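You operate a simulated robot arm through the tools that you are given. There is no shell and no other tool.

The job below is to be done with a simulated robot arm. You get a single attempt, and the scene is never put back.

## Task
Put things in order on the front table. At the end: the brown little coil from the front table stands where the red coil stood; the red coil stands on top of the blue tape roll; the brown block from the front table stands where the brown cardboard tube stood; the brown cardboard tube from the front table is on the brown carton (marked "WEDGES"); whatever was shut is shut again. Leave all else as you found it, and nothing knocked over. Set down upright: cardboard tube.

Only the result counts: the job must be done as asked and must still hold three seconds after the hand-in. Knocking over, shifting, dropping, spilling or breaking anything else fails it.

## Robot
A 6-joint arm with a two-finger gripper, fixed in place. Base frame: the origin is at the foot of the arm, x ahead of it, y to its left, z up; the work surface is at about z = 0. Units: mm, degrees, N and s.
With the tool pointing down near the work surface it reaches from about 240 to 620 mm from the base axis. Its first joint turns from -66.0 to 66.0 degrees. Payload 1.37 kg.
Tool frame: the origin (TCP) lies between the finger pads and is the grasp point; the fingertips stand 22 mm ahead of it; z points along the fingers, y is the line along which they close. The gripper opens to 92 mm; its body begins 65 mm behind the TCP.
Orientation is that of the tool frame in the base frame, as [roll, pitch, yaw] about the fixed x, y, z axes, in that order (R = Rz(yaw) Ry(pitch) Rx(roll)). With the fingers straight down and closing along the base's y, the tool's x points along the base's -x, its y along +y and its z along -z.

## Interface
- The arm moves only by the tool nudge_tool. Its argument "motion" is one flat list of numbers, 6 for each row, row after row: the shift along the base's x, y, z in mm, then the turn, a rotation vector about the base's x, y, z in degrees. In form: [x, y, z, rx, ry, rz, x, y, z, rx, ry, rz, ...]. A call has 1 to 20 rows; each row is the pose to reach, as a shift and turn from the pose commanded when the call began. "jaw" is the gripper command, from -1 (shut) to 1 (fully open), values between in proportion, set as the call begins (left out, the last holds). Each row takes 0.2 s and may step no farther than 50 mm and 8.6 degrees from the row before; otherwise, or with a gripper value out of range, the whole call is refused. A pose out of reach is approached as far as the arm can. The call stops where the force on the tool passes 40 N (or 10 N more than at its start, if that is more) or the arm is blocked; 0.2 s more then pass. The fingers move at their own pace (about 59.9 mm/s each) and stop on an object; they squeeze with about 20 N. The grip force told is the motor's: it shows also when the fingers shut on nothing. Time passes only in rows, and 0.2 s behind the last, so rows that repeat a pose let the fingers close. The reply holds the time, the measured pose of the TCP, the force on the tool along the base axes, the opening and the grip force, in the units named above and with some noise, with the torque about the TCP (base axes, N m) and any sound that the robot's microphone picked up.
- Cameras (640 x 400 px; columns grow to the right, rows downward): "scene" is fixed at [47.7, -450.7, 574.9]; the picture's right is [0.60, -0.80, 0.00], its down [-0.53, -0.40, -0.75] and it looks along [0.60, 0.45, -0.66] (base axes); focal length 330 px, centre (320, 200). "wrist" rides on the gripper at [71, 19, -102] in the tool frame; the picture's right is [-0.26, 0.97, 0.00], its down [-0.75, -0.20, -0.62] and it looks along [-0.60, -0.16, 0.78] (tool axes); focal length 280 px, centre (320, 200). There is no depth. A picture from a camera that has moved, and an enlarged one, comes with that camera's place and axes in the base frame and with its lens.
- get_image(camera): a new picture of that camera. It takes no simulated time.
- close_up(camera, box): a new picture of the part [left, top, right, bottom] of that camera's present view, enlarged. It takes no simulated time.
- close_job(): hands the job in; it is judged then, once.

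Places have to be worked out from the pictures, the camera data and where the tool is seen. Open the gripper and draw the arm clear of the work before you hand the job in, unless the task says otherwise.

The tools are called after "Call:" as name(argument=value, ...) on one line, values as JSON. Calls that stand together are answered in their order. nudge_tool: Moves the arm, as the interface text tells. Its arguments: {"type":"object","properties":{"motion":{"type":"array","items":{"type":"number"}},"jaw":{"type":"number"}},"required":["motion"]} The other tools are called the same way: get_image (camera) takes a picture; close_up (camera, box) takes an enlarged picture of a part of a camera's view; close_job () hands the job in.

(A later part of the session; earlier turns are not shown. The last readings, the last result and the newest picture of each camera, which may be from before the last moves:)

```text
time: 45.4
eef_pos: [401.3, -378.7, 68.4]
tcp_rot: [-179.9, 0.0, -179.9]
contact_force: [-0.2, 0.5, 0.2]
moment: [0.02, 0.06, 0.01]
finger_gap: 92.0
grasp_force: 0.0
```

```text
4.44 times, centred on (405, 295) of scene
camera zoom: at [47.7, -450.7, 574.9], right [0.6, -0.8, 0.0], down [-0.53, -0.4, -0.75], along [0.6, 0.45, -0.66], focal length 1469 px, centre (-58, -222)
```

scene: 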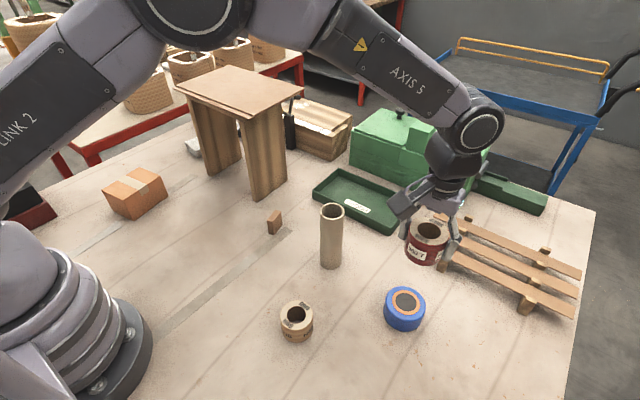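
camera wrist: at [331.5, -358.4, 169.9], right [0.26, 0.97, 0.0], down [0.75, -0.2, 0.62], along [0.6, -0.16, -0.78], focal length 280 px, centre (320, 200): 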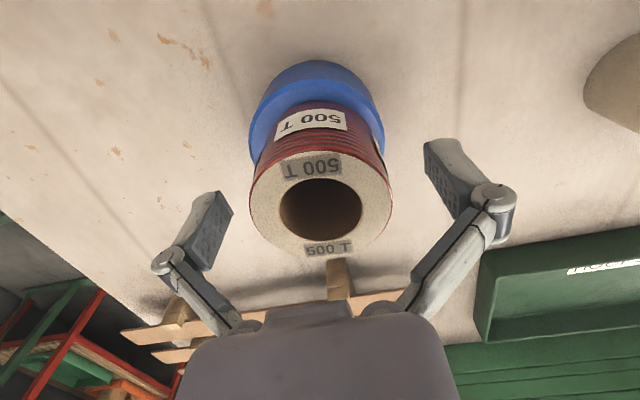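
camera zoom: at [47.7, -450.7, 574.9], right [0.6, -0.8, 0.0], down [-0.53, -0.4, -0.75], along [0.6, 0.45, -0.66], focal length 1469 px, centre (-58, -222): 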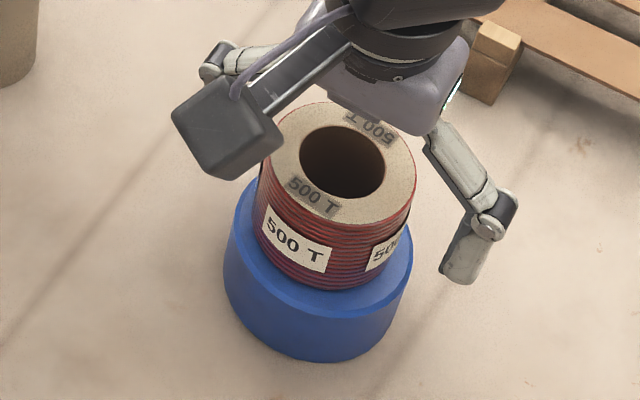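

The red coil is standing centred on the blue roll. I'll rise straight up, clear of it, and move over the brown coil for a closer measurement.

Call:
nudge_tool(motion=[0, 0, 10, 0, 0, 0, 0, 0, 30, 0, 0, 0, 0, 0, 60, 0, 0, 0, 0, 0, 90, 0, 0, 0, 0, 0, 120, 0, 0, 0, 0, 0, 130, 0, 0, 0, -20, 19, 130, 0, 0, 0, -45, 44, 130, 0, 0, 0, -70, 69, 120, 0, 0, 0, -95, 94, 110, 0, 0, 0, -120, 119, 95, 0, 0, 0, -136, 133, 75, 0, 0, 0, -142, 139, 50, 0, 0, 0, -142, 139, 42, 0, 0, 0, -142, 139, 42, 0, 0, 0])

Call:
get_image(camera="wrist")

Call:
get_image(camera="scene")

```text
time: 48.6
eef_pos: [260.2, -241.1, 111.4]
tcp_rot: [180.0, 0.0, -180.0]
contact_force: [0.8, -0.7, -0.6]
moment: [0.01, 0.03, 0.02]
finger_gap: 92.3
grasp_force: 0.0
```

```text
taken
camera wrist: at [190.5, -221.7, 212.8], right [0.26, 0.97, 0.0], down [0.75, -0.2, 0.63], along [0.6, -0.16, -0.78], focal length 280 px, centre (320, 200)
```

wrist: 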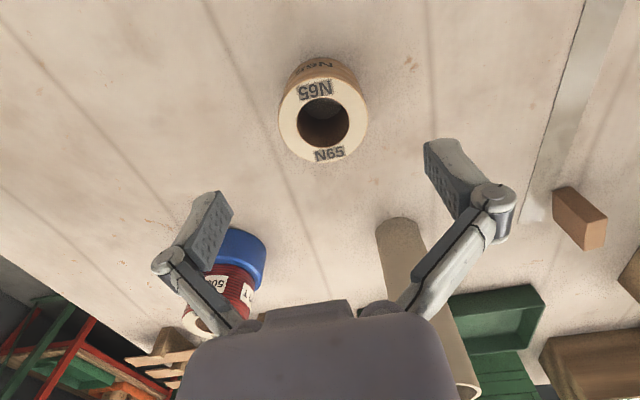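

```text
taken
```

scene: 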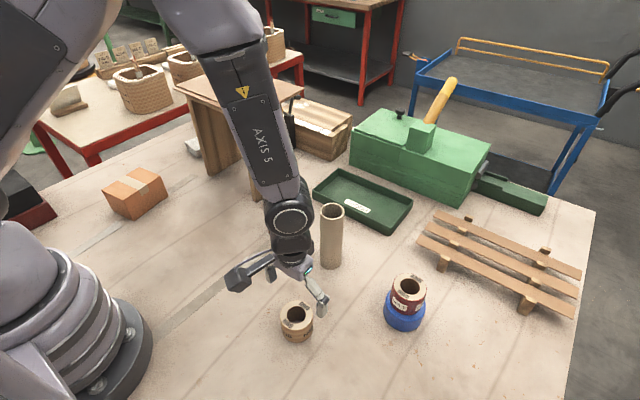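

The brown coil's centre is at about (260, -238), 2 mm off in y. I'll correct for that and come down around it.

Call:
nudge_tool(motion=[0, 2, -25, 0, 0, 0, 0, 2, -50, 0, 0, 0, 0, 2, -72, 0, 0, 0, 0, 2, -82, 0, 0, 0, 0, 2, -82, 0, 0, 0])

Call:
nudge_tool(motion=[0, 0, 0, 0, 0, 0, 0, 0, 0, 0, 0, 0, 0, 0, 0, 0, 0, 0, 0, 0, 0, 0, 0, 0, 0, 0, 0, 0, 0, 0], jaw=-1)

Call:
nudge_tool(motion=[0, 0, 1, 0, 0, 0, 0, 0, 2, 0, 0, 0, 0, 0, 3, 0, 0, 0, 0, 0, 5, 0, 0, 0, 0, 0, 7, 0, 0, 0])

Call:
get_image(camera="wrist")

Call:
close_up(camera="scene", box=[250, 260, 350, 360])

```text
time: 49.8
eef_pos: [260.3, -240.0, 28.2]
tcp_rot: [-180.0, -0.1, 180.0]
contact_force: [0.0, 0.1, 0.2]
moment: [0.0, -0.03, 0.0]
finger_gap: 91.8
grasp_force: 0.0
```

```text
time: 51.0
eef_pos: [260.2, -240.3, 30.0]
tcp_rot: [180.0, 0.0, 180.0]
contact_force: [0.1, 0.2, 6.2]
moment: [0.0, 0.04, 0.05]
finger_gap: 56.8
grasp_force: 19.9
```

```text
time: 52.2
eef_pos: [259.0, -239.2, 37.9]
tcp_rot: [179.8, 0.1, -180.0]
contact_force: [0.2, 0.0, -1.4]
moment: [0.02, 0.0, 0.03]
finger_gap: 56.7
grasp_force: 20.4
```

```text
taken
camera wrist: at [189.0, -218.7, 138.2], right [0.26, 0.97, 0.0], down [0.75, -0.2, 0.63], along [0.6, -0.16, -0.78], focal length 280 px, centre (320, 200)
```

wrist: 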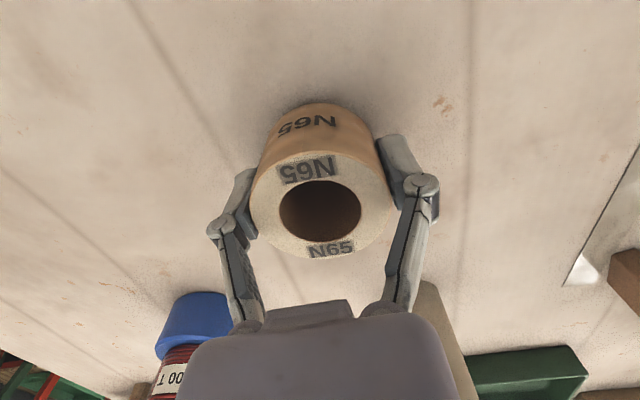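

```text
4.00 times, centred on (300, 310) of scene
camera zoom: at [47.7, -450.7, 574.9], right [0.6, -0.8, 0.0], down [-0.53, -0.4, -0.75], along [0.6, 0.45, -0.66], focal length 1322 px, centre (400, -240)
```

zoom: 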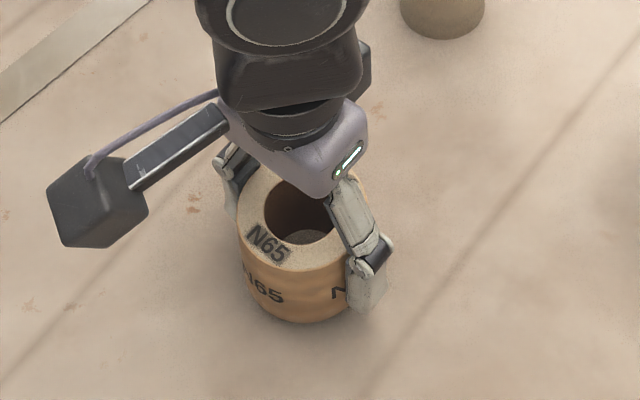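

Gripped at 56.7 mm with the weight showing, so the brown coil is up. I'll lift it slowly to z≈125.

Call:
nudge_tool(motion=[0, 0, 1, 0, 0, 0, 0, 0, 4, 0, 0, 0, 0, 0, 9, 0, 0, 0, 0, 0, 15, 0, 0, 0, 0, 0, 22, 0, 0, 0, 0, 0, 29, 0, 0, 0, 0, 0, 36, 0, 0, 0, 0, 0, 43, 0, 0, 0, 0, 0, 50, 0, 0, 0, 0, 0, 57, 0, 0, 0, 0, 0, 64, 0, 0, 0, 0, 0, 71, 0, 0, 0, 0, 0, 77, 0, 0, 0, 0, 0, 82, 0, 0, 0, 0, 0, 85, 0, 0, 0, 0, 0, 87, 0, 0, 0])

Call:
nudge_tool(motion=[1, 3, 0, 0, 0, 0, 4, 11, 0, 0, 0, 0, 8, 24, 0, 0, 0, 0, 13, 39, 0, 0, 0, 0, 18, 54, 0, 0, 0, 0, 24, 69, 0, 0, 0, 0, 29, 84, 0, 0, 0, 0, 34, 99, 0, 0, 0, 0, 40, 114, 0, 0, 0, 0, 45, 129, 0, 0, 0, 0, 50, 144, 0, 0, 0, 0, 56, 159, 0, 0, 0, 0, 61, 174, 0, 0, 0, 0, 66, 189, 0, 0, 0, 0, 72, 204, 0, 0, 0, 0, 76, 216, 0, 0, 0, 0, 79, 225, 0, 0, 0, 0, 81, 230, 0, 0, 0, 0])

Call:
get_image(camera="scene")

```text
time: 55.6
eef_pos: [260.0, -238.7, 123.6]
tcp_rot: [-179.9, 0.0, 180.0]
contact_force: [-0.6, 0.3, -1.8]
moment: [0.01, -0.03, -0.02]
finger_gap: 56.5
grasp_force: 19.9
```

```text
time: 59.4
eef_pos: [340.7, -9.2, 124.0]
tcp_rot: [180.0, 0.1, -179.9]
contact_force: [-0.6, 0.6, -1.5]
moment: [-0.04, -0.04, 0.0]
finger_gap: 56.6
grasp_force: 19.5
```

```text
taken
```

scene: 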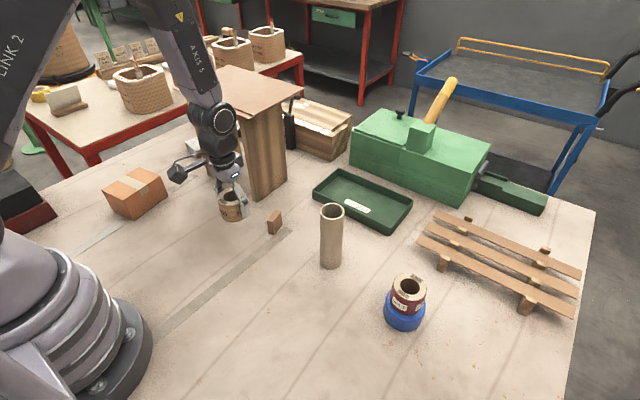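

The coil is held securely at about (341, -9, 124). I'll continue to the red coil's old place (380, 102), then come down towards it.

Call:
nudge_tool(motion=[1, 3, 0, 0, 0, 0, 4, 10, 0, 0, 0, 0, 8, 22, 0, 0, 0, 0, 13, 36, 0, 0, 0, 0, 18, 51, 0, 0, 0, 0, 23, 66, 0, 0, 0, 0, 28, 80, 0, 0, 0, 0, 33, 92, 0, 0, 0, 0, 36, 102, 0, 0, 0, 0, 38.5, 108, 0, 0, 0, 0, 39.5, 111, 0, 0, 0, 0, 39.5, 111, 0, 0, 0, 0])

Call:
nudge_tool(motion=[0, 0, -1, 0, 0, 0, 0, 0, -4, 0, 0, 0, 0, 0, -9, 0, 0, 0, 0, 0, -15, 0, 0, 0, 0, 0, -22, 0, 0, 0, 0, 0, -29, 0, 0, 0, 0, 0, -36, 0, 0, 0, 0, 0, -43, 0, 0, 0, 0, 0, -50, 0, 0, 0, 0, 0, -57, 0, 0, 0, 0, 0, -64, 0, 0, 0, 0, 0, -71, 0, 0, 0, 0, 0, -77, 0, 0, 0, 0, 0, -81, 0, 0, 0, 0, 0, -84, 0, 0, 0, 0, 0, -85, 0, 0, 0])

Call:
close_up(camera="scene", box=[180, 160, 260, 240])

Call:
get_image(camera="wrist")

```text
time: 62.0
eef_pos: [380.0, 103.1, 123.7]
tcp_rot: [-180.0, 0.0, 179.9]
contact_force: [-0.3, -0.2, -1.7]
moment: [-0.01, 0.01, 0.03]
finger_gap: 56.5
grasp_force: 19.5
```

```text
time: 65.4
eef_pos: [380.3, 102.1, 38.0]
tcp_rot: [180.0, 0.1, 180.0]
contact_force: [-0.3, -0.4, -1.8]
moment: [-0.01, -0.01, 0.03]
finger_gap: 56.7
grasp_force: 19.7
```

```text
5.00 times, centred on (220, 200) of scene
camera zoom: at [47.7, -450.7, 574.9], right [0.6, -0.8, 0.0], down [-0.53, -0.4, -0.75], along [0.6, 0.45, -0.66], focal length 1653 px, centre (820, 200)
```

zoom: 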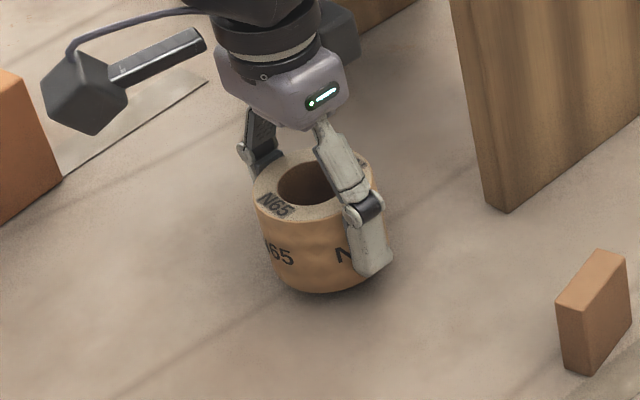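

```text
taken
camera wrist: at [310.0, 122.3, 139.2], right [0.26, 0.97, 0.0], down [0.75, -0.2, 0.63], along [0.6, -0.16, -0.78], focal length 280 px, centre (320, 200)
```

wrist: 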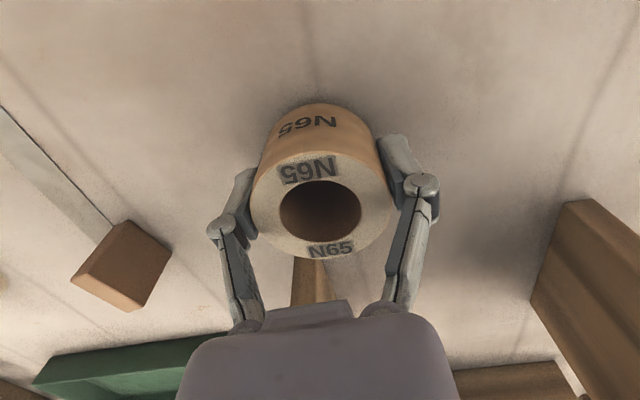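

I'm about 9 mm above touch-down. I'll creep down to contact.

Call:
nudge_tool(motion=[0, 0, -1.5, 0, 0, 0, 0, 0, -3, 0, 0, 0, 0, 0, -4.5, 0, 0, 0, 0, 0, -6, 0, 0, 0])

Call:
nudge_tool(motion=[0, 0, -1, 0, 0, 0])

Call:
nudge_tool(motion=[0, 0, -1, 0, 0, 0])

```text
time: 66.4
eef_pos: [380.2, 101.7, 33.6]
tcp_rot: [-180.0, 0.1, -180.0]
contact_force: [-0.4, 0.4, -1.5]
moment: [-0.01, -0.03, 0.02]
finger_gap: 56.6
grasp_force: 20.3
```

```text
time: 66.8
eef_pos: [379.6, 101.9, 31.1]
tcp_rot: [-180.0, 0.0, -180.0]
contact_force: [-0.3, -0.8, -1.8]
moment: [-0.02, -0.01, 0.01]
finger_gap: 56.2
grasp_force: 20.4
```

```text
time: 67.2
eef_pos: [379.4, 103.1, 31.0]
tcp_rot: [180.0, 0.0, -180.0]
contact_force: [0.1, -0.9, -1.5]
moment: [0.03, -0.03, -0.03]
finger_gap: 56.4
grasp_force: 19.9
```

Still hanging free. I'll take a couple more 1 mm steps.

Call:
nudge_tool(motion=[0, 0, -1, 0, 0, 0])

Call:
nudge_tool(motion=[0, 0, -0.7, 0, 0, 0])

```text
time: 67.6
eef_pos: [378.9, 102.1, 29.1]
tcp_rot: [179.9, -0.1, -180.0]
contact_force: [-2.5, -0.5, 7.1]
moment: [-0.07, -0.08, -0.04]
finger_gap: 56.7
grasp_force: 19.9
```

```text
time: 68.0
eef_pos: [379.1, 102.3, 28.8]
tcp_rot: [-180.0, 0.0, 179.9]
contact_force: [-4.7, -0.7, 17.2]
moment: [-0.06, 0.06, 0.06]
finger_gap: 56.9
grasp_force: 20.3
```

The coil has touched down. I'll ease off about 1 mm and release it.

Call:
nudge_tool(motion=[0, 0, 0.6, 0, 0, 0, 0, 0, 1.2, 0, 0, 0])

Call:
nudge_tool(motion=[0, 0, 0, 0, 0, 0, 0, 0, 0, 0, 0, 0, 0, 0, 0, 0, 0, 0, 0, 0, 0, 0, 0, 0], jaw=1)

Call:
nudge_tool(motion=[0, 0, 10, 0, 0, 0, 0, 0, 30, 0, 0, 0, 0, 0, 60, 0, 0, 0, 0, 0, 90, 0, 0, 0, 0, 0, 120, 0, 0, 0, 0, 0, 150, 0, 0, 0, -20, -5, 170, 0, 0, 0, -40, -10, 171, 0, 0, 0, -40, -10, 171, 0, 0, 0])

Call:
get_image(camera="wrist")

Call:
close_up(camera="scene", box=[190, 175, 250, 235])

```text
time: 68.6
eef_pos: [378.9, 103.8, 29.8]
tcp_rot: [-180.0, 0.1, 180.0]
contact_force: [-0.1, 0.2, -1.6]
moment: [0.0, 0.04, 0.01]
finger_gap: 56.7
grasp_force: 19.9
```

```text
time: 69.6
eef_pos: [380.4, 102.2, 29.8]
tcp_rot: [-180.0, 0.0, -180.0]
contact_force: [0.0, 0.3, 0.1]
moment: [0.0, -0.02, 0.04]
finger_gap: 91.9
grasp_force: 0.0
```

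```text
time: 71.6
eef_pos: [340.1, 91.7, 201.5]
tcp_rot: [-180.0, 0.0, -179.9]
contact_force: [0.8, -0.4, 0.3]
moment: [-0.01, 0.02, 0.02]
finger_gap: 91.9
grasp_force: 0.1
```

```text
taken
camera wrist: at [270.9, 112.1, 302.1], right [0.26, 0.97, 0.0], down [0.75, -0.2, 0.63], along [0.6, -0.16, -0.78], focal length 280 px, centre (320, 200)
```

wrist: 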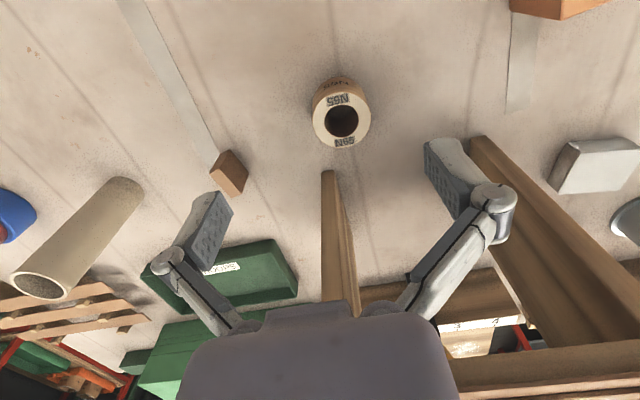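

```text
6.67 times, centred on (220, 205) of scene
camera zoom: at [47.7, -450.7, 574.9], right [0.6, -0.8, 0.0], down [-0.53, -0.4, -0.75], along [0.6, 0.45, -0.66], focal length 2204 px, centre (987, 167)
```

zoom: 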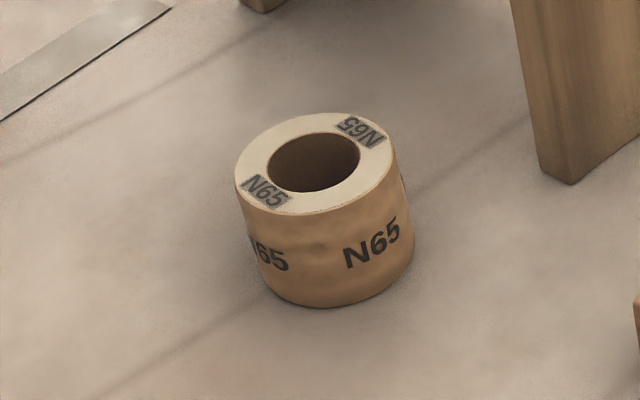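

The brown coil now stands within about 2 mm of where the red one was. Next is the tube: I'll move high over it at (421, -198) to measure its top.

Call:
nudge_tool(motion=[0, -15, 20, 0, 0, 0, 5, -50, 40, 0, 0, 0, 15, -95, 50, 0, 0, 0, 30, -140, 50, 0, 0, 0, 45, -185, 50, 0, 0, 0, 60, -230, 50, 0, 0, 0, 74, -265, 50, 0, 0, 0, 81, -285, 50, 0, 0, 0, 81, -290, 50, 0, 0, 0, 81, -290, 50, 0, 0, 0])

Call:
get_image(camera="wrist")

Call:
close_up(camera="scene", box=[290, 190, 370, 280])

```text
time: 73.8
eef_pos: [422.5, -199.1, 250.0]
tcp_rot: [180.0, 0.0, 180.0]
contact_force: [0.5, -0.2, -0.1]
moment: [0.0, -0.03, 0.01]
finger_gap: 91.7
grasp_force: 0.1
```

```text
taken
camera wrist: at [352.3, -178.6, 351.6], right [0.26, 0.97, 0.0], down [0.75, -0.2, 0.62], along [0.6, -0.16, -0.78], focal length 280 px, centre (320, 200)
```

wrist: 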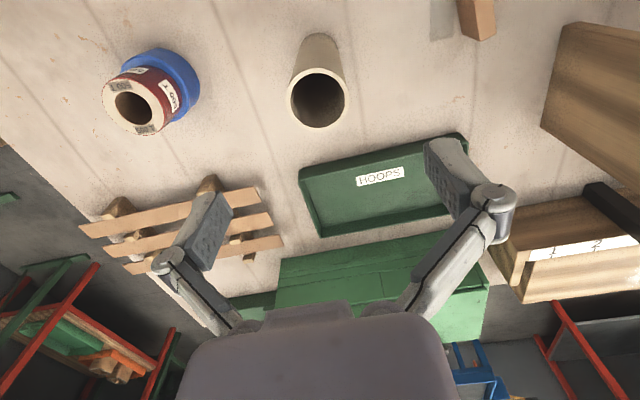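

```text
4.44 times, centred on (330, 235) of scene
camera zoom: at [47.7, -450.7, 574.9], right [0.6, -0.8, 0.0], down [-0.53, -0.4, -0.75], along [0.6, 0.45, -0.66], focal length 1469 px, centre (276, 44)
```

zoom: 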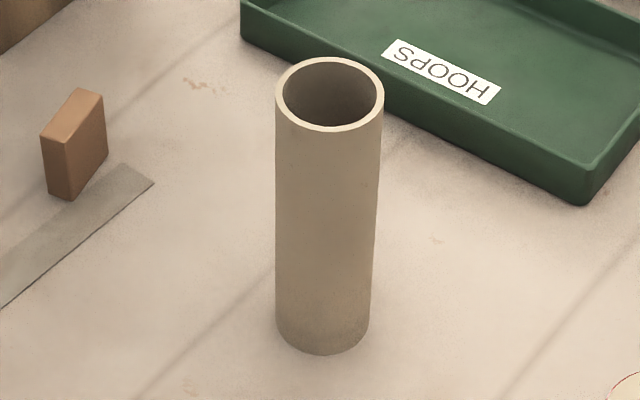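

I'll zoom in on the tube's top in the wrist view to refine its centre and check that it's empty.

Call:
close_up(camera="wrist", box=[270, 20, 370, 140])

```text
3.33 times, centred on (320, 80) of wrist
camera zoom: at [352.3, -178.6, 351.6], right [0.26, 0.97, 0.0], down [0.75, -0.2, 0.62], along [0.6, -0.16, -0.78], focal length 935 px, centre (320, 600)
```

zoom: 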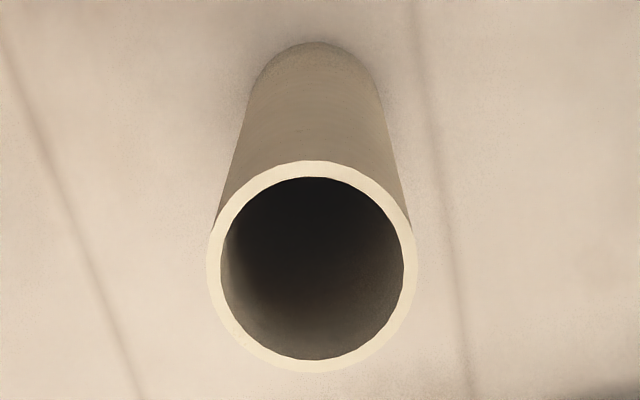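

The tube is empty and open, with its centre at about (419, -199). I'll come down around it to TCP z≈108, leaving room between the gripper body and the tube's top.

Call:
nudge_tool(motion=[-2, -1, -10, 0, 0, 0, -2, -1, -35, 0, 0, 0, -2, -1, -60, 0, 0, 0, -2, -1, -75, 0, 0, 0, -2, -1, -75, 0, 0, 0])

Call:
get_image(camera="wrist")

Call:
get_image(camera="scene")

```text
time: 75.0
eef_pos: [419.0, -198.4, 175.7]
tcp_rot: [179.9, -0.1, -180.0]
contact_force: [-0.2, 0.2, -0.4]
moment: [0.02, 0.01, 0.0]
finger_gap: 91.9
grasp_force: 0.0
```

```text
taken
camera wrist: at [349.1, -178.5, 277.0], right [0.26, 0.97, 0.0], down [0.75, -0.2, 0.63], along [0.6, -0.16, -0.78], focal length 280 px, centre (320, 200)
```

wrist: 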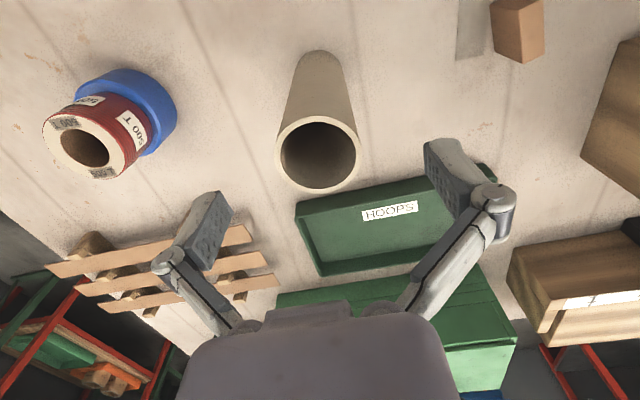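

```text
taken
```

scene: 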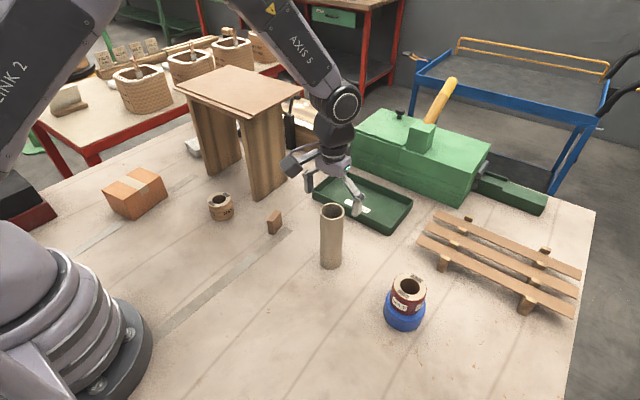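

Now the tube's rim sits right where a centred tube should appear. I'll go down the remaining 67 mm, then grip.

Call:
nudge_tool(motion=[0, -0.7, -10, 0, 0, 0, 0, -0.7, -30, 0, 0, 0, 0, -0.7, -50, 0, 0, 0, 0, -0.7, -62, 0, 0, 0, 0, -0.7, -67, 0, 0, 0, 0, -0.7, -67, 0, 0, 0])

Call:
nudge_tool(motion=[0, 0, 0, 0, 0, 0, 0, 0, 0, 0, 0, 0, 0, 0, 0, 0, 0, 0, 0, 0, 0, 0, 0, 0, 0, 0, 0, 0, 0, 0], jaw=-1)

Call:
nudge_tool(motion=[0, 0, 1, 0, 0, 0, 0, 0, 2, 0, 0, 0, 0, 0, 3, 0, 0, 0, 0, 0, 5, 0, 0, 0, 0, 0, 7, 0, 0, 0])

Call:
get_image(camera="wrist")

Call:
close_up(camera="scene", box=[270, 160, 390, 280])

```text
time: 76.4
eef_pos: [419.6, -199.7, 108.1]
tcp_rot: [-179.9, 0.1, 180.0]
contact_force: [0.4, -0.7, -0.5]
moment: [-0.02, 0.05, -0.04]
finger_gap: 91.9
grasp_force: 0.1
```

```text
time: 77.6
eef_pos: [419.6, -200.8, 108.5]
tcp_rot: [-179.9, 0.0, -180.0]
contact_force: [-0.5, -0.6, 3.3]
moment: [0.05, -0.01, 0.01]
finger_gap: 51.8
grasp_force: 20.4
```

```text
time: 78.8
eef_pos: [418.6, -198.2, 114.6]
tcp_rot: [-180.0, 0.0, 179.9]
contact_force: [-0.6, 0.1, -0.4]
moment: [0.02, 0.0, 0.01]
finger_gap: 52.1
grasp_force: 20.5
```

```text
taken
camera wrist: at [348.0, -178.6, 216.7], right [0.26, 0.97, 0.0], down [0.75, -0.2, 0.62], along [0.6, -0.16, -0.78], focal length 280 px, centre (320, 200)
```

wrist: 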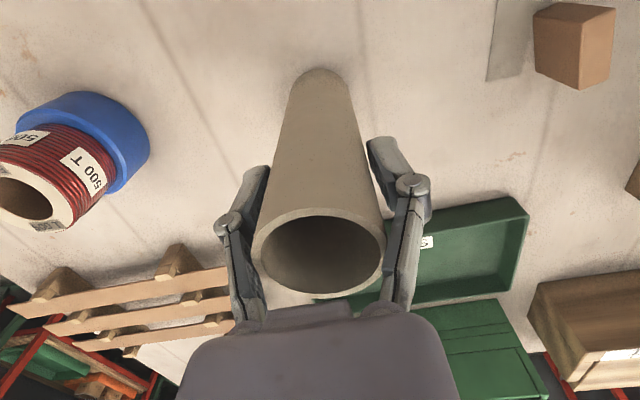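

```text
3.33 times, centred on (330, 220) of scene
camera zoom: at [47.7, -450.7, 574.9], right [0.6, -0.8, 0.0], down [-0.53, -0.4, -0.75], along [0.6, 0.45, -0.66], focal length 1102 px, centre (287, 133)
```

zoom: 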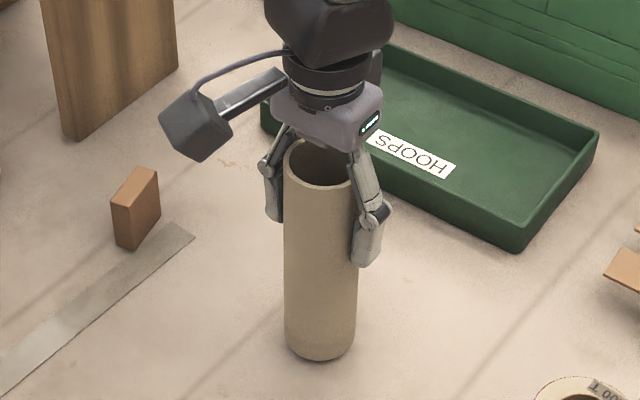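

The gap reads 52 mm, but the tube measures only about 46 mm. So the finger links are pinching the rim above the pads, which is a weak hold. I'll set it back down, open, and re-grip nearer the top.

Call:
nudge_tool(motion=[0, 0, -2, 0, 0, 0, 0, 0, -4, 0, 0, 0, 0, 0, -5, 0, 0, 0, 0, 0, -6, 0, 0, 0])

Call:
nudge_tool(motion=[0, 0, -0.7, 0, 0, 0])

```text
time: 79.8
eef_pos: [418.3, -198.0, 109.8]
tcp_rot: [-180.0, 0.0, 180.0]
contact_force: [0.2, -0.2, -0.1]
moment: [-0.01, -0.01, 0.0]
finger_gap: 51.6
grasp_force: 19.8
```

```text
time: 80.2
eef_pos: [418.3, -199.4, 109.6]
tcp_rot: [180.0, 0.0, 179.9]
contact_force: [0.3, 0.6, 3.7]
moment: [0.09, 0.02, 0.03]
finger_gap: 51.5
grasp_force: 19.5
```

The tube is touching the table again (+3.7 N). I'll open the jaws, rise about 24 mm, and check that it still stands upright.

Call:
nudge_tool(motion=[0, 0, 0, 0, 0, 0, 0, 0, 0, 0, 0, 0, 0, 0, 0, 0, 0, 0, 0, 0, 0, 0, 0, 0], jaw=1)

Call:
nudge_tool(motion=[0, 0, 5, 0, 0, 0, 0, 0, 15, 0, 0, 0, 0, 0, 24, 0, 0, 0, 0, 0, 24, 0, 0, 0])

Call:
get_image(camera="wrist")

Call:
close_up(camera="scene", box=[290, 190, 370, 280])

```text
time: 81.2
eef_pos: [419.2, -198.7, 108.0]
tcp_rot: [180.0, -0.1, -179.9]
contact_force: [-0.9, 0.6, -0.4]
moment: [0.03, -0.01, 0.02]
finger_gap: 92.0
grasp_force: 0.1
```

```text
time: 82.2
eef_pos: [417.6, -199.2, 132.9]
tcp_rot: [-180.0, 0.0, -180.0]
contact_force: [-0.5, -0.2, 1.3]
moment: [0.02, 0.0, 0.0]
finger_gap: 92.6
grasp_force: 0.1
```

```text
taken
camera wrist: at [348.2, -179.1, 234.0], right [0.26, 0.97, 0.0], down [0.75, -0.2, 0.62], along [0.6, -0.16, -0.78], focal length 280 px, centre (320, 200)
```

wrist: 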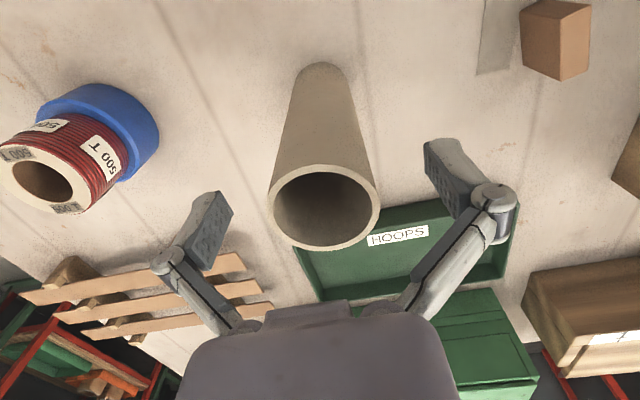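

```text
4.44 times, centred on (330, 235) of scene
camera zoom: at [47.7, -450.7, 574.9], right [0.6, -0.8, 0.0], down [-0.53, -0.4, -0.75], along [0.6, 0.45, -0.66], focal length 1469 px, centre (276, 44)
```

zoom: 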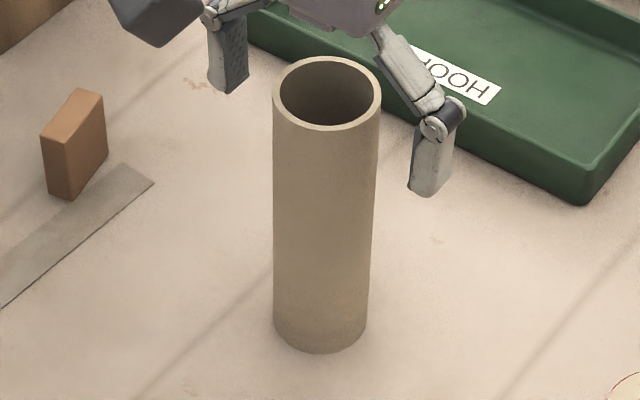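

The tube stands upright, essentially in place, with its rim now about 20 mm above the TCP. I'll close on it here.

Call:
nudge_tool(motion=[0, 0, 0, 0, 0, 0, 0, 0, 0, 0, 0, 0, 0, 0, 0, 0, 0, 0, 0, 0, 0, 0, 0, 0, 0, 0, 0, 0, 0, 0], jaw=-1)

Call:
nudge_tool(motion=[0, 0, 1, 0, 0, 0, 0, 0, 2, 0, 0, 0, 0, 0, 3, 0, 0, 0, 0, 0, 5, 0, 0, 0, 0, 0, 7, 0, 0, 0])

Call:
get_image(camera="wrist")

Call:
close_up(camera="scene", box=[290, 190, 370, 280])

```text
time: 83.4
eef_pos: [416.5, -199.6, 132.8]
tcp_rot: [-180.0, 0.0, 180.0]
contact_force: [-0.7, 1.8, 7.0]
moment: [0.06, 0.13, -0.04]
finger_gap: 47.2
grasp_force: 19.9
```

```text
time: 84.6
eef_pos: [419.1, -199.8, 139.5]
tcp_rot: [180.0, 0.1, 180.0]
contact_force: [-0.4, 0.1, -0.4]
moment: [-0.06, -0.03, -0.04]
finger_gap: 47.1
grasp_force: 19.4
```

```text
taken
camera wrist: at [349.2, -179.1, 241.5], right [0.26, 0.97, 0.0], down [0.75, -0.2, 0.63], along [0.6, -0.16, -0.78], focal length 280 px, centre (320, 200)
```

wrist: 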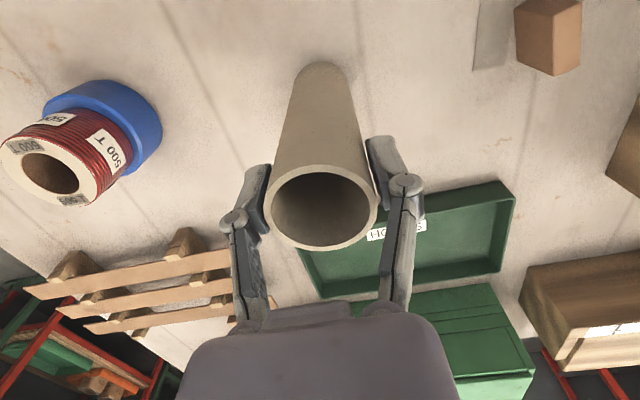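

```text
4.44 times, centred on (330, 235) of scene
camera zoom: at [47.7, -450.7, 574.9], right [0.6, -0.8, 0.0], down [-0.53, -0.4, -0.75], along [0.6, 0.45, -0.66], focal length 1469 px, centre (276, 44)
```

zoom: 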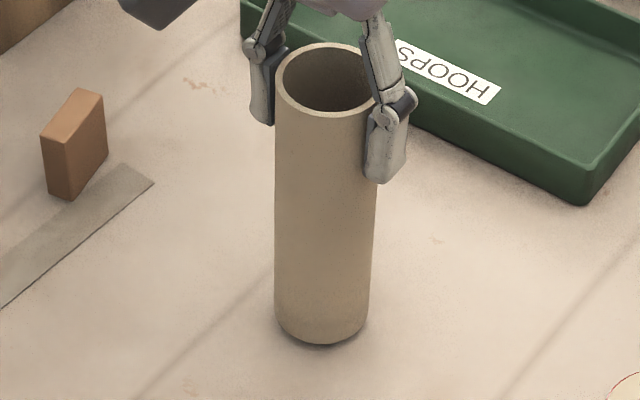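

Now the gap is 47 mm, so the pads hold the tube and it is lifting straight. I'll raise it slowly to z≈250.

Call:
nudge_tool(motion=[0, 0, 1, 0, 0, 0, 0, 0, 4, 0, 0, 0, 0, 0, 9, 0, 0, 0, 0, 0, 15, 0, 0, 0, 0, 0, 22, 0, 0, 0, 0, 0, 29, 0, 0, 0, 0, 0, 36, 0, 0, 0, 0, 0, 43, 0, 0, 0, 0, 0, 50, 0, 0, 0, 0, 0, 57, 0, 0, 0, 0, 0, 64, 0, 0, 0, 0, 0, 71, 0, 0, 0, 0, 0, 78, 0, 0, 0, 0, 0, 85, 0, 0, 0, 0, 0, 92, 0, 0, 0, 0, 0, 98, 0, 0, 0, 0, 0, 103, 0, 0, 0, 0, 0, 107, 0, 0, 0, 0, 0, 109, 0, 0, 0, 0, 0, 110, 0, 0, 0])

Call:
get_image(camera="scene")

```text
time: 88.8
eef_pos: [418.5, -199.4, 250.1]
tcp_rot: [179.9, 0.0, 180.0]
contact_force: [0.2, 0.0, -1.0]
moment: [0.02, 0.03, -0.01]
finger_gap: 46.9
grasp_force: 19.9
```

```text
taken
```

scene: 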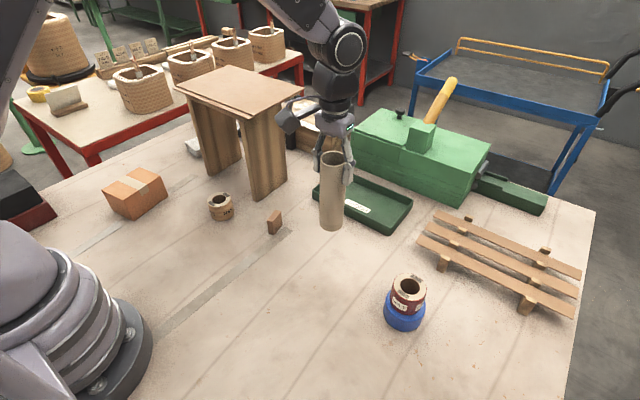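

The tube hangs vertically. I'll carry it slowly towards the carton, well in front of the stand.

Call:
nudge_tool(motion=[-1.1, 2.8, 0, 0, 0, 0, -4.1, 10.2, 0, 0, 0, 0, -9, 22.3, 0, 0, 0, 0, -14.5, 36.2, 0, 0, 0, 0, -20.1, 50.1, 0, 0, 0, 0, -25.7, 64, 0, 0, 0, 0, -31.3, 78, 0, 0, 0, 0, -36.9, 91.9, 0, 0, 0, 0, -42.5, 105.8, 0, 0, 0, 0, -48.1, 119.7, 0, 0, 0, 0, -53.7, 133.6, 0, 0, 0, 0, -59.3, 147.6, 0, 0, 0, 0, -64.9, 161.5, 0, 0, 0, 0, -70.5, 175.4, 0, 0, 0, 0, -76.1, 189.3, 0, 0, 0, 0, -80.6, 200.4, 0, 0, 0, 0, -84.3, 209.7, 0, 0, 0, 0, -86.5, 215.3, 0, 0, 0, 0, -88, 219, 0, 0, 0, 0])

Call:
nudge_tool(motion=[-1, 3, 0, 0, 0, 0, -3, 11, 0, 0, 0, 0, -6, 24, 0, 0, 0, 0, -9, 39, 0, 0, 0, 0, -12, 54, 0, 0, 0, 0, -15, 69, 0, 0, 0, 0, -18, 84, 0, 0, 0, 0, -21, 99, 0, 0, 0, 0, -24, 114, 0, 0, 0, 0, -27, 129, 0, 0, 0, 0, -30, 144, 0, 0, 0, 0, -33, 159, 0, 0, 0, 0, -36, 174, 0, 0, 0, 0, -39, 189, 0, 0, 0, 0, -42, 204, 0, 0, 0, 0, -44, 216, 0, 0, 0, 0, -46, 224, 0, 0, 0, 0, -47, 228, 0, 0, 0, 0, -47.5, 230, 0, 0, 0, 0])

Call:
get_image(camera="scene")

Call:
get_image(camera="wrist")

```text
time: 92.8
eef_pos: [330.5, 20.8, 250.3]
tcp_rot: [-180.0, 0.0, -179.9]
contact_force: [0.1, -0.1, -0.1]
moment: [0.02, -0.01, -0.03]
finger_gap: 46.8
grasp_force: 20.0
```

```text
time: 96.8
eef_pos: [283.7, 251.0, 250.1]
tcp_rot: [179.9, 0.1, 180.0]
contact_force: [-0.8, 0.8, -0.7]
moment: [-0.01, -0.01, 0.01]
finger_gap: 46.8
grasp_force: 20.7
```

```text
taken
```

scene: 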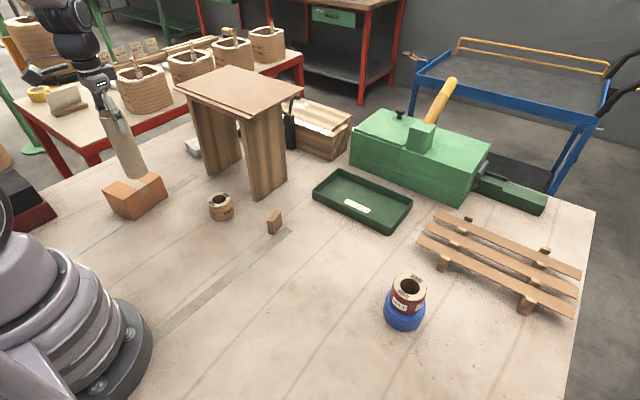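

```text
taken
camera wrist: at [213.4, 270.9, 350.6], right [0.26, 0.96, 0.0], down [0.75, -0.2, 0.62], along [0.6, -0.16, -0.78], focal length 280 px, centre (320, 200)
```

wrist: 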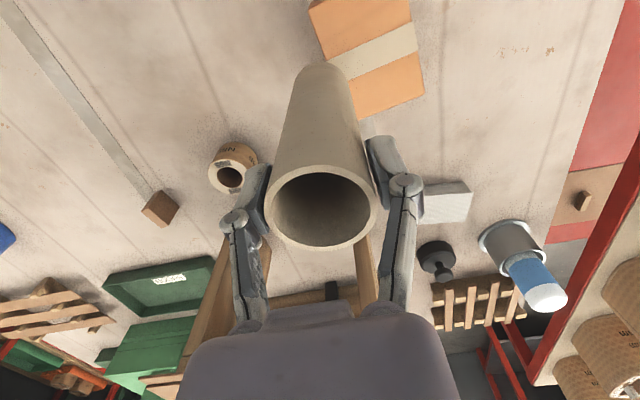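

The carton top's centre is confirmed at about (281, 303). I'll move over it and come down to about 7 mm above the expected contact at z≈200.

Call:
nudge_tool(motion=[-0.2, 3, 0, 0, 0, 0, -0.5, 9, 0, 0, 0, 0, -1, 18, 0, 0, 0, 0, -1.3, 28, 0, 0, 0, 0, -1.7, 37, 0, 0, 0, 0, -2, 45, 0, 0, 0, 0, -2.2, 50, 0, 0, 0, 0, -2.3, 52.5, 0, 0, 0, 0, -2.3, 52.5, 0, 0, 0, 0])

Call:
nudge_tool(motion=[0, 0, -1, 0, 0, 0, 0, 0, -4, 0, 0, 0, 0, 0, -9, 0, 0, 0, 0, 0, -15, 0, 0, 0, 0, 0, -21, 0, 0, 0, 0, 0, -27, 0, 0, 0, 0, 0, -32, 0, 0, 0, 0, 0, -36, 0, 0, 0, 0, 0, -38, 0, 0, 0, 0, 0, -38, 0, 0, 0])

Call:
close_up(camera="scene", box=[60, 60, 200, 230])

Call:
get_image(camera="wrist")

```text
time: 98.8
eef_pos: [280.9, 303.1, 249.4]
tcp_rot: [180.0, 0.0, 180.0]
contact_force: [0.7, 0.1, -1.2]
moment: [0.03, 0.01, 0.01]
finger_gap: 47.3
grasp_force: 19.3
```

```text
time: 101.0
eef_pos: [280.4, 301.0, 211.7]
tcp_rot: [-180.0, 0.0, 179.9]
contact_force: [-0.4, 0.4, -0.8]
moment: [-0.01, 0.02, 0.0]
finger_gap: 46.8
grasp_force: 19.8
```

```text
2.35 times, centred on (130, 145) of scene
camera zoom: at [47.7, -450.7, 574.9], right [0.6, -0.8, 0.0], down [-0.53, -0.4, -0.75], along [0.6, 0.45, -0.66], focal length 778 px, centre (767, 329)
```

zoom: 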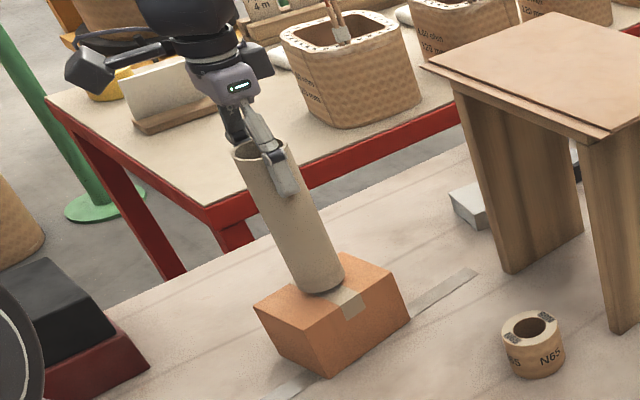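

```text
taken
camera wrist: at [211.1, 322.4, 312.8], right [0.26, 0.97, 0.0], down [0.75, -0.2, 0.62], along [0.6, -0.16, -0.78], focal length 280 px, centre (320, 200)
```

wrist: 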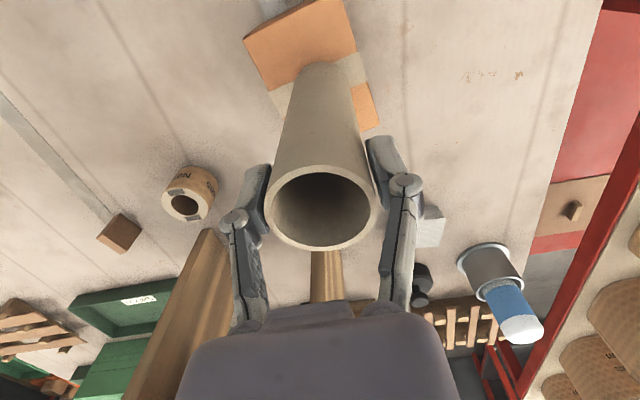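

The tube is above the middle of the carton. I'll creep down to contact.

Call:
nudge_tool(motion=[0, 0, -1.5, 0, 0, 0, 0, 0, -3, 0, 0, 0, 0, 0, -4.5, 0, 0, 0, 0, 0, -6, 0, 0, 0, 0, 0, -7.5, 0, 0, 0])

Call:
nudge_tool(motion=[0, 0, -1, 0, 0, 0])

Call:
nudge_tool(motion=[0, 0, -1, 0, 0, 0])

Call:
nudge_tool(motion=[0, 0, -1, 0, 0, 0])

```text
time: 102.2
eef_pos: [281.8, 302.5, 205.6]
tcp_rot: [179.9, -0.1, -180.0]
contact_force: [0.3, -0.1, -1.2]
moment: [0.03, -0.01, 0.0]
finger_gap: 46.9
grasp_force: 20.6
```

```text
time: 102.6
eef_pos: [280.7, 302.4, 203.2]
tcp_rot: [-179.9, 0.0, 180.0]
contact_force: [0.9, -0.1, -0.7]
moment: [-0.03, -0.02, 0.0]
finger_gap: 47.1
grasp_force: 20.4
```

```text
time: 103.0
eef_pos: [282.4, 301.0, 202.8]
tcp_rot: [180.0, 0.0, -180.0]
contact_force: [-0.1, 0.5, 4.3]
moment: [-0.01, 0.17, -0.02]
finger_gap: 46.9
grasp_force: 19.8
```

```text
time: 103.4
eef_pos: [281.3, 301.7, 203.3]
tcp_rot: [180.0, 0.1, 179.9]
contact_force: [-4.3, 0.1, 18.4]
moment: [-0.01, 0.17, -0.02]
finger_gap: 47.1
grasp_force: 20.2
```

Contact at z≈202.5, so the tube is resting on the carton. I'll relieve the press and check before releasing.

Call:
nudge_tool(motion=[0, 0, 0.6, 0, 0, 0, 0, 0, 1.1, 0, 0, 0, 0, 0, 1.1, 0, 0, 0])

Call:
close_up(camera="scene", box=[80, 100, 190, 230])

```text
time: 104.2
eef_pos: [280.8, 302.0, 201.9]
tcp_rot: [-179.9, 0.0, 180.0]
contact_force: [1.9, 1.1, 3.8]
moment: [0.17, -0.34, 0.02]
finger_gap: 47.1
grasp_force: 19.8
```

```text
3.08 times, centred on (135, 165) of scene
camera zoom: at [47.7, -450.7, 574.9], right [0.6, -0.8, 0.0], down [-0.53, -0.4, -0.75], along [0.6, 0.45, -0.66], focal length 1017 px, centre (889, 308)
```

zoom: 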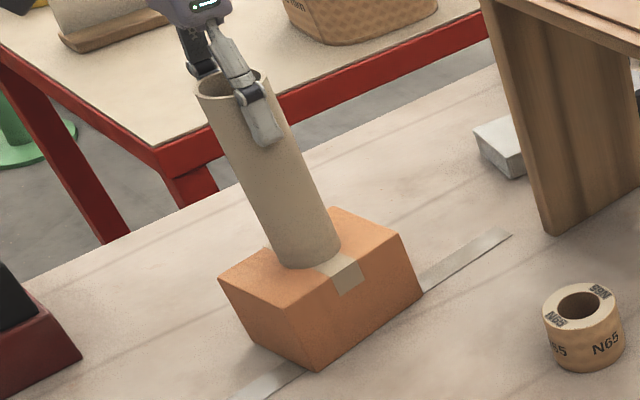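

The tube stands squarely on the carton with a light residual load. I'll open the jaws now.

Call:
nudge_tool(motion=[0, 0, 0, 0, 0, 0, 0, 0, 0, 0, 0, 0, 0, 0, 0, 0, 0, 0, 0, 0, 0, 0, 0, 0, 0, 0, 0, 0, 0, 0], jaw=1)

Call:
get_image(camera="wrist")

Call:
close_up(camera="scene", box=[80, 100, 190, 230])

```text
time: 105.4
eef_pos: [281.7, 302.0, 203.0]
tcp_rot: [180.0, 0.0, -180.0]
contact_force: [0.0, -0.7, 0.0]
moment: [0.0, 0.01, -0.02]
finger_gap: 91.9
grasp_force: 0.0
```

```text
taken
camera wrist: at [210.7, 322.3, 304.1], right [0.26, 0.97, 0.0], down [0.75, -0.2, 0.63], along [0.6, -0.16, -0.78], focal length 280 px, centre (320, 200)
```

wrist: 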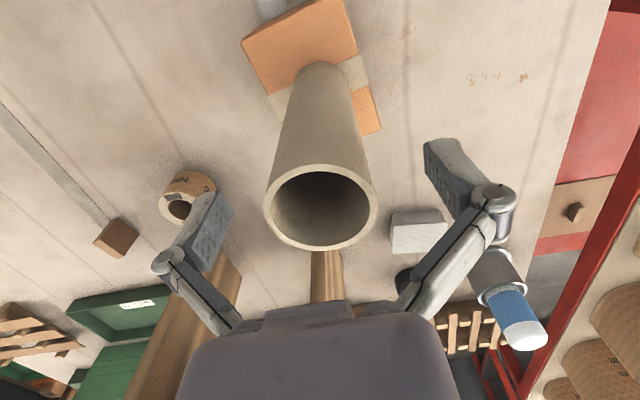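

```text
3.08 times, centred on (135, 165) of scene
camera zoom: at [47.7, -450.7, 574.9], right [0.6, -0.8, 0.0], down [-0.53, -0.4, -0.75], along [0.6, 0.45, -0.66], focal length 1017 px, centre (889, 308)
```

zoom: 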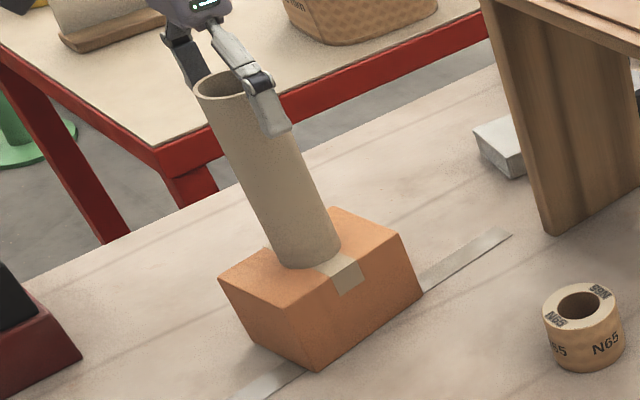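

The tube stands freely and upright on the carton. I'll withdraw straight up, clear of its rim, then go over to the block near (421, -37).

Call:
nudge_tool(motion=[0, 0, 5, 0, 0, 0, 0, 0, 15, 0, 0, 0, 0, 0, 30, 0, 0, 0, 0, 0, 55, 0, 0, 0, 0, 0, 85, 0, 0, 0, 0, 0, 100, 0, 0, 0, 5, -20, 105, 0, 0, 0, 10, -60, 105, 0, 0, 0, 16, -105, 100, 0, 0, 0, 22, -150, 80, 0, 0, 0, 30, -195, 60, 0, 0, 0, 45, -240, 40, 0, 0, 0, 70, -275, 20, 0, 0, 0, 95, -305, 0, 0, 0, 0, 118, -325, -20, 0, 0, 0, 130, -335, -40, 0, 0, 0, 138, -340, -55, 0, 0, 0, 138, -340, -55, 0, 0, 0])

Call:
get_image(camera="wrist")

Call:
get_image(camera="scene")

```text
refused: row 12 steps farther than a row can; nothing moved
```

```text
taken
camera wrist: at [210.7, 322.3, 304.1], right [0.26, 0.97, 0.0], down [0.75, -0.2, 0.63], along [0.6, -0.16, -0.78], focal length 280 px, centre (320, 200)
```

wrist: 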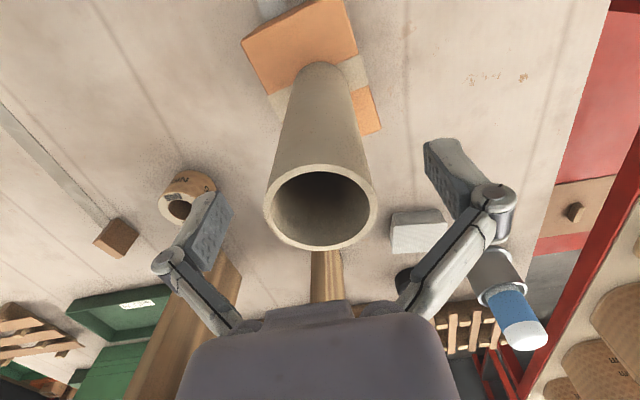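

```text
taken
```

scene: 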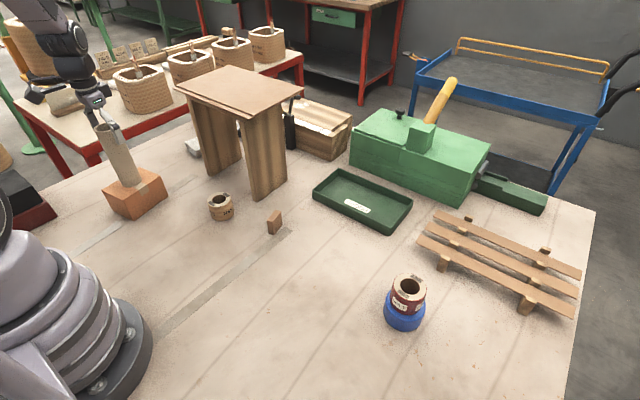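

The call was refused because one row stepped too far; nothing moved. I'll send the withdrawal on its own first, then the transit with smaller steps.

Call:
nudge_tool(motion=[0, 0, 5, 0, 0, 0, 0, 0, 15, 0, 0, 0, 0, 0, 30, 0, 0, 0, 0, 0, 55, 0, 0, 0, 0, 0, 85, 0, 0, 0, 0, 0, 100, 0, 0, 0, 0, 0, 100, 0, 0, 0])

Call:
nudge_tool(motion=[3, -15, 0, 0, 0, 0, 8, -45, 0, 0, 0, 0, 14, -80, -5, 0, 0, 0, 20, -115, -15, 0, 0, 0, 26, -150, -30, 0, 0, 0, 34, -185, -45, 0, 0, 0, 46, -215, -60, 0, 0, 0, 62, -243, -75, 0, 0, 0, 80, -270, -90, 0, 0, 0, 98, -295, -105, 0, 0, 0, 115, -315, -120, 0, 0, 0, 128, -330, -138, 0, 0, 0, 136, -338, -152, 0, 0, 0, 138, -340, -158, 0, 0, 0, 138, -340, -158, 0, 0, 0])

Call:
get_image(camera="wrist")

Call:
get_image(camera="scene")

```text
time: 107.0
eef_pos: [279.8, 302.8, 302.4]
tcp_rot: [-180.0, 0.0, 180.0]
contact_force: [0.5, 0.1, -0.6]
moment: [0.01, 0.01, 0.03]
finger_gap: 92.1
grasp_force: 0.0
```

```text
time: 110.2
eef_pos: [418.7, -37.9, 143.3]
tcp_rot: [-180.0, 0.0, -180.0]
contact_force: [0.5, 0.5, 0.1]
moment: [0.04, -0.03, 0.0]
finger_gap: 92.0
grasp_force: 0.1
```

```text
taken
camera wrist: at [348.7, -18.1, 245.0], right [0.26, 0.96, 0.0], down [0.75, -0.2, 0.63], along [0.6, -0.16, -0.78], focal length 280 px, centre (320, 200)
```

wrist: 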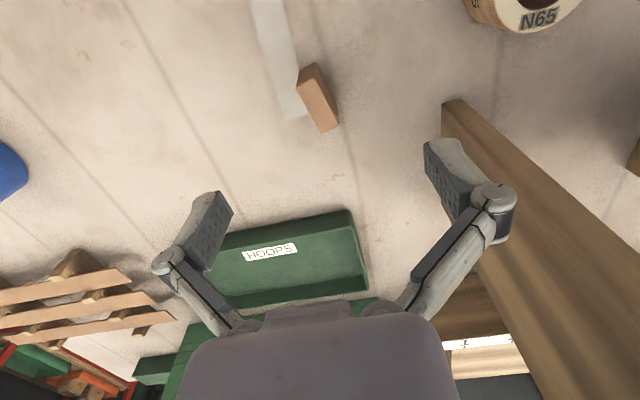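

```text
taken
```

scene: 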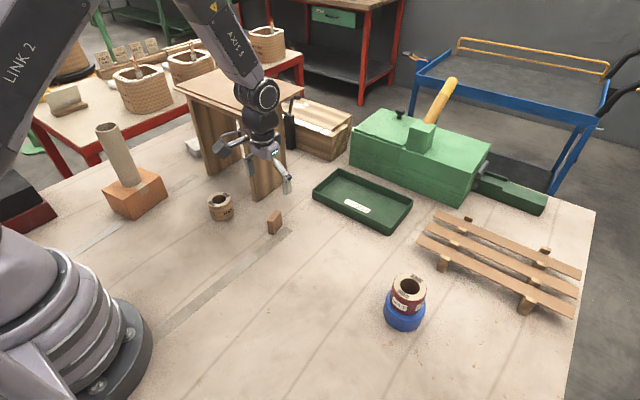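

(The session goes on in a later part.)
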